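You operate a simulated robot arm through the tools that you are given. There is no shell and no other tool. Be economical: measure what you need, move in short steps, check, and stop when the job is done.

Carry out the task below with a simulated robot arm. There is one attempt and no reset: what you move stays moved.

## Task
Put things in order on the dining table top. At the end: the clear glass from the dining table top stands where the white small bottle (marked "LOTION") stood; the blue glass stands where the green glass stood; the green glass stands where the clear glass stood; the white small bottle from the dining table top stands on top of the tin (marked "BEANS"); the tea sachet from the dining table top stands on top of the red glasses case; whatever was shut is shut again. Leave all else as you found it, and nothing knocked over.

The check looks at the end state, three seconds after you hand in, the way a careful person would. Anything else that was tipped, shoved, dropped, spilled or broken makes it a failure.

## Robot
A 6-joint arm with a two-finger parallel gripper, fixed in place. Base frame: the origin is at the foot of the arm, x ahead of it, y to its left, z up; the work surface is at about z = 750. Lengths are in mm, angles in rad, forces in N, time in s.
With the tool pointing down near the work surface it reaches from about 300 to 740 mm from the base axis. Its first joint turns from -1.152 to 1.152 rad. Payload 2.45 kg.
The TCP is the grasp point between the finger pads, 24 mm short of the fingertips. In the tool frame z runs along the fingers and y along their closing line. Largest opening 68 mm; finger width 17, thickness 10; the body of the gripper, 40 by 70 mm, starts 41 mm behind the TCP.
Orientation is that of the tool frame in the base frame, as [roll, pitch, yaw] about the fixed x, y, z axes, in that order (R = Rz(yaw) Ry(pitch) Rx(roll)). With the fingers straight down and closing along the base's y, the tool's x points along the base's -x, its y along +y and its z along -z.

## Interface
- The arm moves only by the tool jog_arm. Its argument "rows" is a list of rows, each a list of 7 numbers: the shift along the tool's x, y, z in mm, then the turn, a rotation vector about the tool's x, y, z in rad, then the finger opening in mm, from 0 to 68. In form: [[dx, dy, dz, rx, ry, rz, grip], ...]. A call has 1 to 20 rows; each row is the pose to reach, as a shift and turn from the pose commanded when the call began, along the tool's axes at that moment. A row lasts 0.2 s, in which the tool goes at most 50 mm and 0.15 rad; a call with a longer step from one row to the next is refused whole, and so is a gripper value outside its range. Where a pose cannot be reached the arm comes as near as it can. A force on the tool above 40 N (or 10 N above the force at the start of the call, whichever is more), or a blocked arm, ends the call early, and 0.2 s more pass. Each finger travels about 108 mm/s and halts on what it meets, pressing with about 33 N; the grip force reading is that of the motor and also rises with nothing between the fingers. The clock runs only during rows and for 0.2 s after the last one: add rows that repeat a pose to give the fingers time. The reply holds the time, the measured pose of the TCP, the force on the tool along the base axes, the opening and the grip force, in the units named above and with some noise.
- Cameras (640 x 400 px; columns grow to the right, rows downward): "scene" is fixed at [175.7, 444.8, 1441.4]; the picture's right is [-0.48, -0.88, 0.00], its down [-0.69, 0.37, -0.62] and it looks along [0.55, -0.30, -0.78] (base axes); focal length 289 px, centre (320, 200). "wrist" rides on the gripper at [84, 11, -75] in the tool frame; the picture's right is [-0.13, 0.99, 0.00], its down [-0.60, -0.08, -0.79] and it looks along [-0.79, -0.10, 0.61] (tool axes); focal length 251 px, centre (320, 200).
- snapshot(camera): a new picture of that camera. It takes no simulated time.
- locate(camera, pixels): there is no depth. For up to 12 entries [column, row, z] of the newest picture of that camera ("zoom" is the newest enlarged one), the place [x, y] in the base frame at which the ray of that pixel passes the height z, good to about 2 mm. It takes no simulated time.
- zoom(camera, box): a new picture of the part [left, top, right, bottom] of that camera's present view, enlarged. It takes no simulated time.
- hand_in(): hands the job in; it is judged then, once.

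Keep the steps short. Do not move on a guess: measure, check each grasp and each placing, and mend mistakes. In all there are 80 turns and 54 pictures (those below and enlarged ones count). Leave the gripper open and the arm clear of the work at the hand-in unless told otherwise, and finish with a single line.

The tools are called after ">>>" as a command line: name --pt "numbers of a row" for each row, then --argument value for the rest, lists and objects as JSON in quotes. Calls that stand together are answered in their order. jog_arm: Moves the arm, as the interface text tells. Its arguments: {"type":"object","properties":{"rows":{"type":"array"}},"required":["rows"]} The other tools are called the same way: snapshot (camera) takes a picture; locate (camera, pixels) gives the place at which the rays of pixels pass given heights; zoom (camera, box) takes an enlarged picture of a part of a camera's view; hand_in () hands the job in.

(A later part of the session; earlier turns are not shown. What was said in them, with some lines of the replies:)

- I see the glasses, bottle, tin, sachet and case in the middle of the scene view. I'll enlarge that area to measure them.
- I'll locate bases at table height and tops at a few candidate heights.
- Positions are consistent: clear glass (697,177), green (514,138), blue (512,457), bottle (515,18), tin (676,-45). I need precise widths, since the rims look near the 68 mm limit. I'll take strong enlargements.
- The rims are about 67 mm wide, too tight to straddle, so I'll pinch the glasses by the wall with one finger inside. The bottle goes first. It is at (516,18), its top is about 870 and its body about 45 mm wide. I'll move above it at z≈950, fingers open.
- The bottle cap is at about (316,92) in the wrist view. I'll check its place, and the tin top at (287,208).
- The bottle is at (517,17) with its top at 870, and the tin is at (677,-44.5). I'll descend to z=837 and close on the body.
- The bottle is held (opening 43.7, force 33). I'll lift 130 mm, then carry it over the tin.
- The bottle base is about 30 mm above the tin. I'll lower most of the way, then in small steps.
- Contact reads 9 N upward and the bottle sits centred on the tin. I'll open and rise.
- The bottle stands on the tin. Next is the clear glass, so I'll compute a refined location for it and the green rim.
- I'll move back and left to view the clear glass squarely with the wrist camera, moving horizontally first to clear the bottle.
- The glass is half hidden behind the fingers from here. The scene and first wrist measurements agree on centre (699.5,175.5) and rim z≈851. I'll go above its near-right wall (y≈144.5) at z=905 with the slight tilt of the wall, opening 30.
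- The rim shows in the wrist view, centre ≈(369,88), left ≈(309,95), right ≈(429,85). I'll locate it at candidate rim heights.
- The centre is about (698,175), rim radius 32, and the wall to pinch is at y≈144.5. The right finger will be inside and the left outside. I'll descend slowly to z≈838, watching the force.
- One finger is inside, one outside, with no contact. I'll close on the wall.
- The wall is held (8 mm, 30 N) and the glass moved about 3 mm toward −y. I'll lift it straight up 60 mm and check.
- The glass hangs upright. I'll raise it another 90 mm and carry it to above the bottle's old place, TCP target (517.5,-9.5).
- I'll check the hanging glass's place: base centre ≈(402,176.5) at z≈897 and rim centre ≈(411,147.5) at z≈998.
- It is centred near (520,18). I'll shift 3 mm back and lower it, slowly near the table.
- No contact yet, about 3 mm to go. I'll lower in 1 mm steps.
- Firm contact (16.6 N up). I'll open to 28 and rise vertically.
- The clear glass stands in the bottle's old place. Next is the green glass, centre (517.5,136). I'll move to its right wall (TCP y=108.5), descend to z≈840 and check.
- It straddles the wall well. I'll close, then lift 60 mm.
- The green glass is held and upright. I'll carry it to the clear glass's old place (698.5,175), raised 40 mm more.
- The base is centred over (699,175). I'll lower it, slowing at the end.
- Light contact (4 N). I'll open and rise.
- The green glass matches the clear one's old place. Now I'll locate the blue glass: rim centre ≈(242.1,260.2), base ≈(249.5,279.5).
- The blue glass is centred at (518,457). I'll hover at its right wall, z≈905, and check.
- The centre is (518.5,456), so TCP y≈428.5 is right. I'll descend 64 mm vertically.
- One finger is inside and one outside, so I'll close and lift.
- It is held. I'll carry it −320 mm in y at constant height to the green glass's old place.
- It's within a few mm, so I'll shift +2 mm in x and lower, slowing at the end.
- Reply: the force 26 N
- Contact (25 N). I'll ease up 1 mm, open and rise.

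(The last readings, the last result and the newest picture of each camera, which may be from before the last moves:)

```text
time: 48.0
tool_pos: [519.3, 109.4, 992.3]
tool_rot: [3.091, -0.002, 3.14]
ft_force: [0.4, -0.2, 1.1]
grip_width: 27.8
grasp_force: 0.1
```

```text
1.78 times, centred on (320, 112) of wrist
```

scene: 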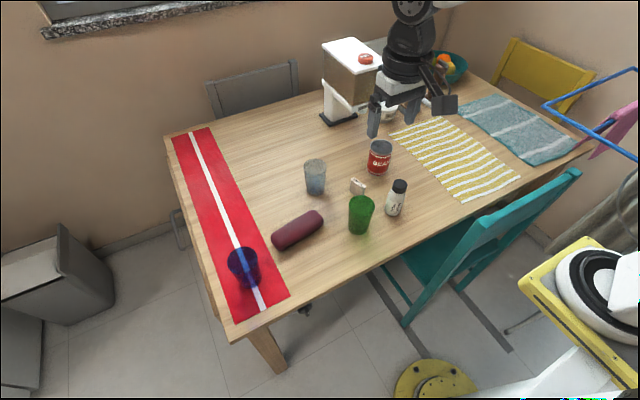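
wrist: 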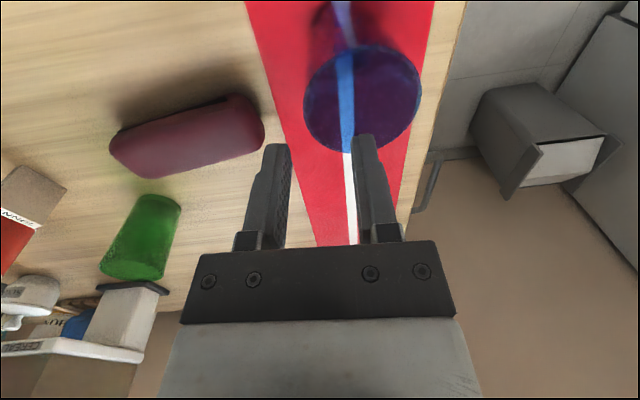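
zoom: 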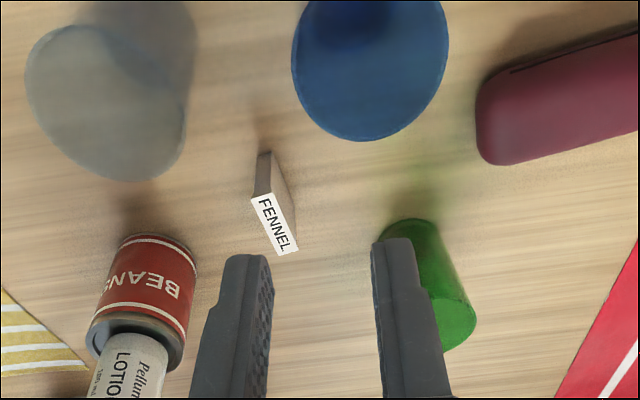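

The blue glass stands, maybe a few mm nearer than the green did. I'll measure it and the sachet (top corners (250,198),(271,193),(298,248),(279,255)) and the case.

>>> locate --camera "zoom" --pixels '[[362, 141, 851], [291, 60, 851], [449, 30, 851], [250, 198, 795], [271, 193, 795], [298, 248, 795], [279, 255, 795], [268, 151, 750], [477, 115, 775], [500, 166, 775], [259, 155, 750], [274, 151, 750]]'

>>> locate --camera "scene" --pixels '[[342.2, 177.5, 795], [354.2, 187.5, 795], [341.5, 177.3, 800], [345.5, 177.1, 795], [354.0, 187.0, 795], [352.4, 186.4, 795]]'

>>> zoom --camera "scene" --box '[335, 160, 375, 210]'

```text
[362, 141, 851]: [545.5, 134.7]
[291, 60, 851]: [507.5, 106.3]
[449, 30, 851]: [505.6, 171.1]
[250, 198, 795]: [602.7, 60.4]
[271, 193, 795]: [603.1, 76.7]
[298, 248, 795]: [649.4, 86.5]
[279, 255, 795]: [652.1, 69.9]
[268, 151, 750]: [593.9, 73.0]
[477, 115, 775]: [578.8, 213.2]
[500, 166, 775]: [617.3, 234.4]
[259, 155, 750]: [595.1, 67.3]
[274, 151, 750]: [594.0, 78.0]
```

```text
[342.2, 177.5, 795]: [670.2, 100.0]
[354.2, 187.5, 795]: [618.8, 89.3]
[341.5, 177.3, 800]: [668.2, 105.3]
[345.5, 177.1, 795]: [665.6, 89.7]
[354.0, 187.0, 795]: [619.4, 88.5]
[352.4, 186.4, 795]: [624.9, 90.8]
```

```text
8.00 times, centred on (355, 185) of scene
```

zoom: 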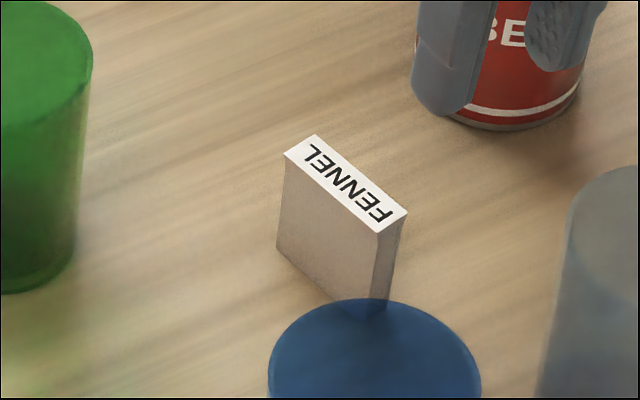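

The blue glass is at about (513,138), within 4–5 mm of the green's old place, which is fine. The sachet is centred at (626,72), about 48×16 mm, top at ≈795, long axis turned ≈0.21 rad. I'll go above it at z≈880, undo the tilt, yaw slightly and open to 44. I'll hold a shallow grip height so the camera box clears the glasses.

>>> jog_arm --pt "-30 -12 20 0.01 0 -0.03 44" --pt "-60 -24 45 0.03 0 -0.06 44" --pt "-90 -36 80 0.04 0 -0.1 44" --pt "-106.7 -42.6 110 0.05 0 -0.12 44" --pt "-106.7 -42.6 110 0.05 0 -0.12 44" --pt "-106.7 -42.6 110 0.05 0 -0.12 44"

>>> zoom --camera "wrist" --box '[140, 0, 500, 225]'

>>> zoom --camera "scene" --box '[310, 125, 420, 225]'

```text
time: 49.4
tool_pos: [626.5, 72.7, 877.2]
tool_rot: [3.141, 0.003, -3.021]
ft_force: [-0.3, 0.5, 0.2]
grip_width: 44.2
grasp_force: 0.0
```

```text
1.78 times, centred on (320, 112) of wrist
```

zoom: 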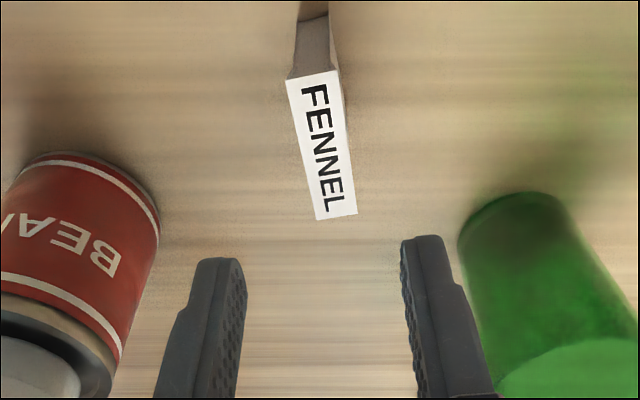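

```text
4.00 times, centred on (365, 175) of scene
```

zoom: 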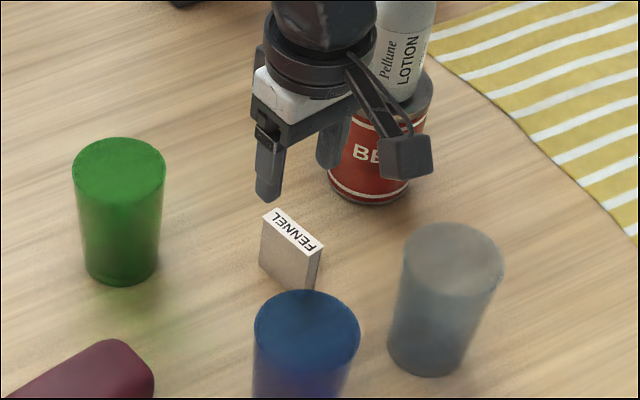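

>>> locate --camera "zoom" --pixels '[[287, 80, 795], [338, 70, 795], [357, 214, 795], [316, 220, 795]]'

```text
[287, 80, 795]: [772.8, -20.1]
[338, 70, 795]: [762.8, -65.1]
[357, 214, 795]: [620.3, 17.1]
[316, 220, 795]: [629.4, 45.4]
```

That used the scene enlargement by mistake. I'll convert the pixels to wrist coordinates.

>>> locate --camera "wrist" --pixels '[[301.4, 44.5, 795], [330.1, 38.9, 795], [340.8, 119.9, 795], [317.75, 123.25, 795]]'

```text
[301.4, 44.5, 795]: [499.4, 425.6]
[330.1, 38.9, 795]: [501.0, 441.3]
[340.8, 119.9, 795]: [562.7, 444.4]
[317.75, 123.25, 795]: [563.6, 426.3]
```

From hand calculation the sachet centre is (624,74), about 2 mm off in tool x and y, with the angle matching within 0.05. I'll shift and descend to z=790, then close.

>>> jog_arm --pt "1 1 35 0 0 -0.03 44" --pt "1.5 2 62 0 0 -0.03 44" --pt "1.5 2 78 0 0 -0.03 44" --pt "1.5 2 87 0 0 -0.03 44" --pt "1.5 2 87 0 0 -0.03 44"

>>> zoom --camera "scene" --box '[310, 125, 420, 225]'

```text
time: 50.6
tool_pos: [625.8, 74.8, 789.7]
tool_rot: [-3.14, 0.003, -2.992]
ft_force: [0.0, 0.3, 0.5]
grip_width: 44.2
grasp_force: 0.0
```

```text
4.00 times, centred on (365, 175) of scene
```

zoom: 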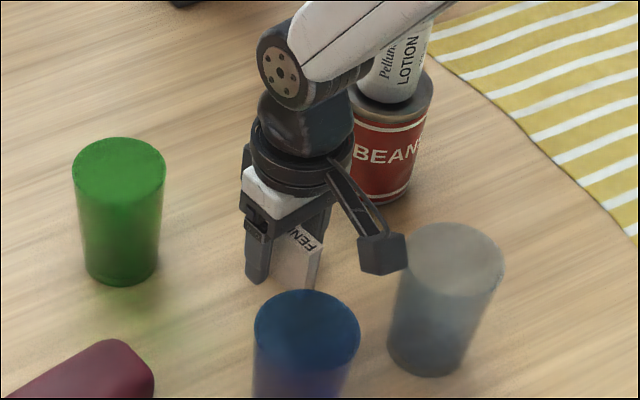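

The glasses are undisturbed. I'll close on the sachet and lift vertically to about z=960.

>>> jog_arm --pt "0 0 0 0 0 0 30" --pt "0 0 0 0 0 0 18" --pt "0 0 0 0 0 0 6" --pt "0 0 0 0 0 0 6" --pt "0 0 0 0 0 0 6" --pt "0 0 -15 0 0 0 6" --pt "0 0 -45 0 0 0 6" --pt "0 0 -85 0 0 0 6" --pt "0 0 -130 0 0 0 6" --pt "0 0 -170 0 0 0 6" --pt "0 0 -170 0 0 0 6"

>>> zoom --camera "scene" --box '[310, 85, 430, 225]'

```text
time: 53.0
tool_pos: [624.1, 74.4, 960.8]
tool_rot: [3.141, 0.003, -2.992]
ft_force: [1.0, -0.6, 0.2]
grip_width: 14.8
grasp_force: 33.0
```

```text
2.86 times, centred on (370, 155) of scene
```

zoom: 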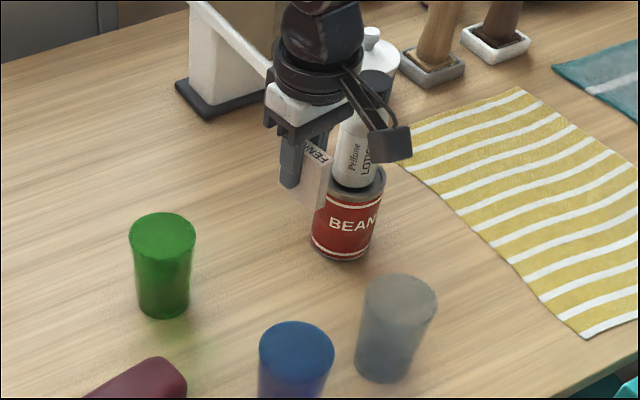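

The sachet is held (14.8 mm). I'll move to where the wrist camera sees the case, holding z≈950, and take a snapshot.

>>> jog_arm --pt "9 37 2 0 0 0 6" --pt "18 74 4 0 0 0 6" --pt "27 111 6 0 0 0 6" --pt "36 148 8 0 0 0 6" --pt "45 185 10 0 0 0 6" --pt "51.5 221.2 10 0 0 0 6" --pt "51.5 221.2 10 0 0 0 6" --pt "51.5 221.2 10 0 0 0 6"

>>> snapshot --camera "wrist"

>>> locate --camera "scene" --pixels '[[276.4, 245.2, 780], [318.2, 217.5, 780], [270.6, 238.4, 785], [309.5, 210.4, 785], [284, 251.3, 750], [322.3, 226.3, 750]]'

```text
time: 54.8
tool_pos: [540.7, 285.3, 952.4]
tool_rot: [3.141, 0.002, -2.992]
ft_force: [-0.5, 0.6, -1.1]
grip_width: 15.0
grasp_force: 32.2
```

```text
10 pictures are left
```

wrist: 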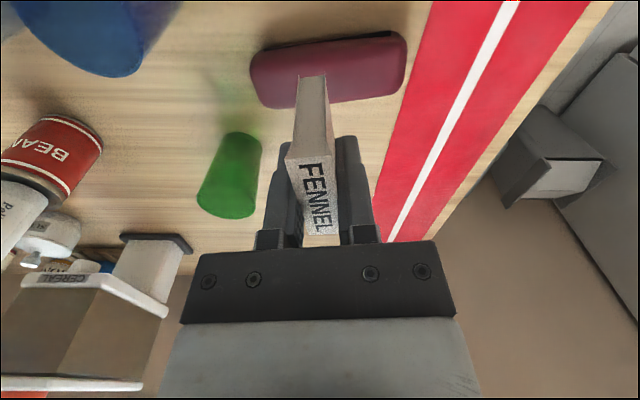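

```text
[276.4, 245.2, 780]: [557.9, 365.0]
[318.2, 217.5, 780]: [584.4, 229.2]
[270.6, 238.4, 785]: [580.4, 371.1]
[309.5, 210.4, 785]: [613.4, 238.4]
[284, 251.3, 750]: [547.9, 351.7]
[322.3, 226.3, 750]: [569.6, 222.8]
```

>>> locate --camera "wrist" --pixels '[[250, 75, 770], [407, 55, 770], [280, 108, 770], [380, 95, 770], [280, 108, 785], [380, 95, 785], [275, 47, 755], [380, 33, 755], [280, 52, 785], [380, 40, 785], [330, 70, 785], [330, 70, 795]]'

>>> zoom --camera "wrist" --box '[230, 10, 430, 135]'

```text
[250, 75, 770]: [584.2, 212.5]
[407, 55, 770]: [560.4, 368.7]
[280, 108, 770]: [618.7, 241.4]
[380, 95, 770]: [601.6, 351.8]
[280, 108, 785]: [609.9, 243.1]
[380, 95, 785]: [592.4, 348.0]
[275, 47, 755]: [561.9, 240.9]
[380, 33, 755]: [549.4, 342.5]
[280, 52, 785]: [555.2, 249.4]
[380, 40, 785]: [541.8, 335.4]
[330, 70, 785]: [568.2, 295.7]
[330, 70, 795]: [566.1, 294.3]
```

```text
3.20 times, centred on (330, 72) of wrist
```

zoom: 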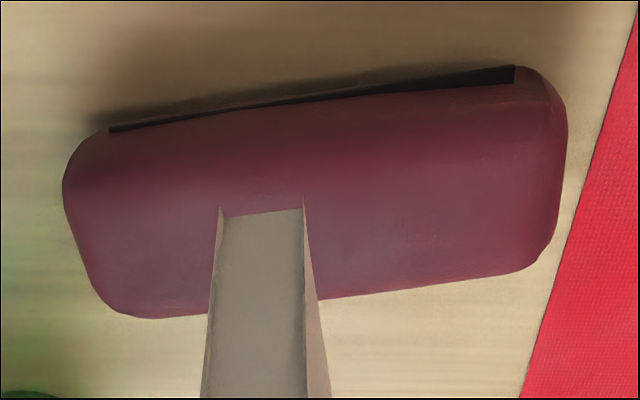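

The case's long axis lies along the tool's y, its centre is ≈(581,291), and the sachet will stand across its middle. I'll move above it and lower so the sachet base is at ≈812.

>>> jog_arm --pt "-20 0 10 0 0 0 6" --pt "-40.7 -0.4 20 0 0 0 6" --pt "-40.7 -0.4 55 0 0 0 6" --pt "-40.7 -0.4 85 0 0 0 6" --pt "-40.7 -0.4 100 0 0 0 6" --pt "-40.7 -0.4 100 0 0 0 6"

>>> zoom --camera "scene" --box '[250, 185, 350, 265]'

```text
time: 56.2
tool_pos: [579.4, 291.3, 850.5]
tool_rot: [3.141, 0.003, -2.993]
ft_force: [0.7, 0.4, 0.4]
grip_width: 14.8
grasp_force: 33.3
```

```text
5.00 times, centred on (300, 225) of scene
```

zoom: 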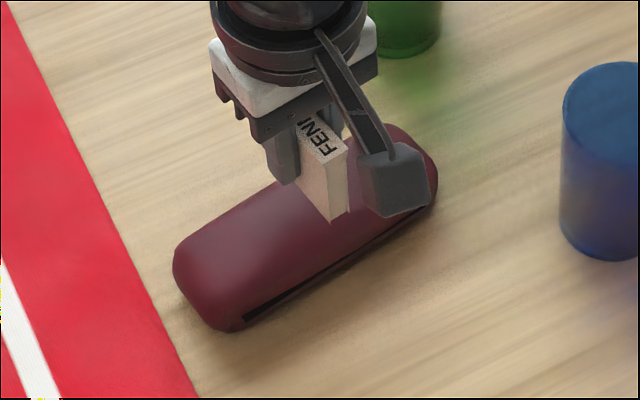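

The sachet is above the case's middle. I'll lower gently, checking force.

>>> jog_arm --pt "0 0 5 0 0 0 6" --pt "0 0 10 0 0 0 6" --pt "0 0 13 0 0 0 6" --pt "0 0 15 0 0 0 6" --pt "0 0 16 0 0 0 6" --pt "0 0 16 0 0 0 6"

```text
time: 57.6
tool_pos: [580.5, 290.8, 834.3]
tool_rot: [3.14, 0.003, -2.992]
ft_force: [-0.4, -0.4, 0.3]
grip_width: 15.1
grasp_force: 33.1
```

>>> jog_arm --pt "0 0 1 0 0 0 6" --pt "0 0 2 0 0 0 6" --pt "0 0 3 0 0 0 6" --pt "0 0 4 0 0 0 6" --pt "0 0 4 0 0 0 6"

```text
time: 58.8
tool_pos: [581.6, 291.5, 830.5]
tool_rot: [-3.141, 0.004, -2.991]
ft_force: [0.5, 0.4, 0.9]
grip_width: 15.0
grasp_force: 32.9
```

>>> jog_arm --pt "0 0 1 0 0 0 6" --pt "0 0 2 0 0 0 6" --pt "0 0 3 0 0 0 6" --pt "0 0 3 0 0 0 6"

>>> zoom --camera "scene" --box '[270, 190, 340, 250]'

```text
time: 59.8
tool_pos: [583.5, 291.8, 829.5]
tool_rot: [3.141, 0.009, -2.992]
ft_force: [-5.5, -0.9, 28.2]
grip_width: 14.9
grasp_force: 32.8
```

```text
6.67 times, centred on (305, 220) of scene
```

zoom: 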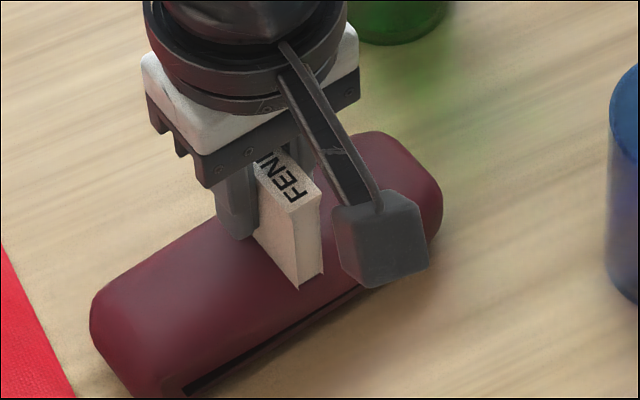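

Contact at TCP z≈829.5, so the case top is ≈789. I'll ease up 1.8 mm to unload and check before opening.

>>> jog_arm --pt "0 0 -0.9 0 0 0 6" --pt "0 0 -1.8 0 0 0 6" --pt "0 0 -1.8 0 0 0 6"

```text
time: 60.6
tool_pos: [581.7, 291.5, 830.5]
tool_rot: [3.141, 0.007, -2.992]
ft_force: [6.2, 4.8, 13.5]
grip_width: 14.8
grasp_force: 32.9
```

>>> jog_arm --pt "0 0 -0.6 0 0 0 6" --pt "0 0 -0.6 0 0 0 12" --pt "0 0 -0.6 0 0 0 17" --pt "0 0 -0.6 0 0 0 22" --pt "0 0 -0.6 0 0 0 30" --pt "0 0 -0.6 0 0 0 36" --pt "0 0 -0.6 0 0 0 36"

>>> zoom --camera "scene" --box '[270, 190, 340, 250]'

```text
time: 62.2
tool_pos: [582.6, 290.5, 830.7]
tool_rot: [-3.141, 0.003, -2.992]
ft_force: [0.6, -0.3, -0.8]
grip_width: 36.0
grasp_force: 0.1
```

```text
6.67 times, centred on (305, 220) of scene
```

zoom: 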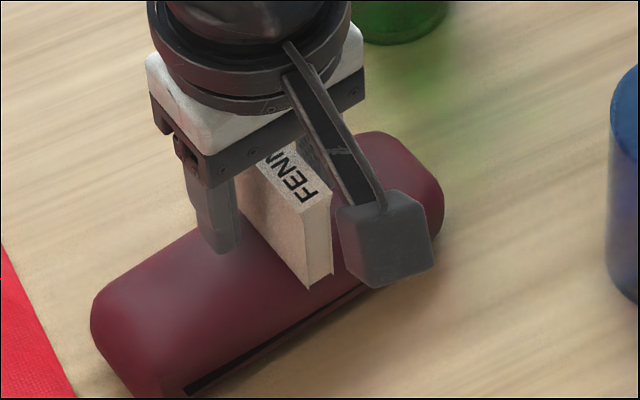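

It stands on its own. I'll rise straight up, clear of the work, and look at everything.

>>> jog_arm --pt "0 0 -20 0 0 0 36" --pt "0 0 -60 0 0 0 40" --pt "0 0 -105 0 0 0 50" --pt "0 0 -150 0 0 0 60" --pt "0 0 -195 0 0 0 66" --pt "20 0 -235 0 0 0 66" --pt "50 -20 -265 0 0 0 66" --pt "80 -50 -290 0 0 0 66" --pt "100 -90 -300 0 0 0 66" --pt "100 -90 -300 0 0 0 66"

>>> zoom --camera "scene" --box '[255, 130, 425, 260]'

>>> snapshot --camera "scene"

>>> snapshot --camera "wrist"

```text
time: 64.4
tool_pos: [491.6, 184.7, 1130.8]
tool_rot: [-3.14, 0.003, -2.99]
ft_force: [-0.1, -0.9, -0.2]
grip_width: 66.2
grasp_force: 0.1
```

```text
3.08 times, centred on (340, 195) of scene
```

zoom: 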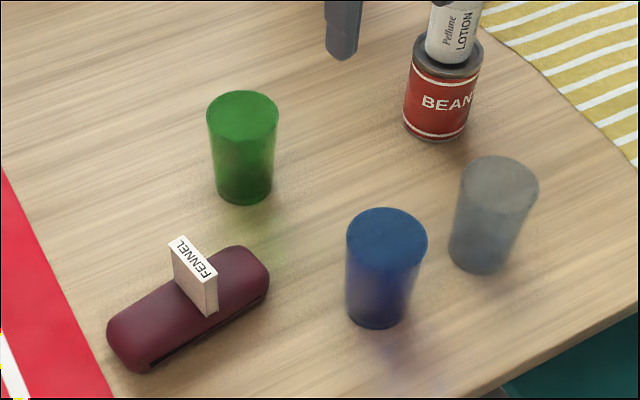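

```text
4 pictures are left
```

scene: 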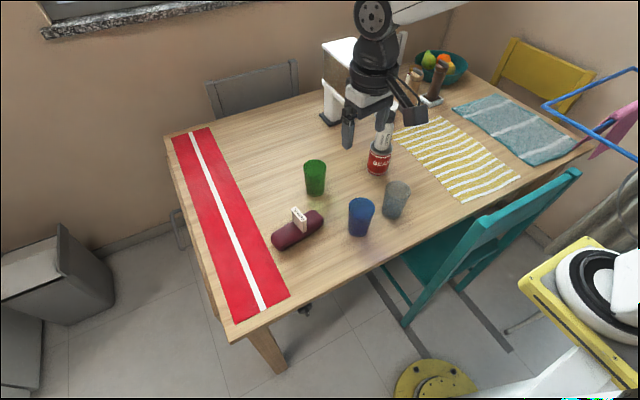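

```text
3 pictures are left
```

wrist: 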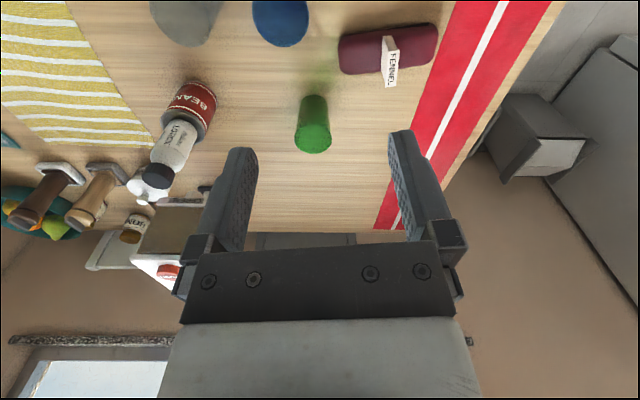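

Everything stands upright where the task puts it. The case, tin and runner haven't moved, and nothing was ever opened, so nothing needs shutting. The arm is clear with the gripper open, so I'm handing in.

>>> hand_in

```text
The job is handed in.
```

Job handed in: all three glasses, the lotion bottle and the tea sachet stand where you asked, with the blue glass about 5 mm off the green one's old spot; nothing was knocked over.
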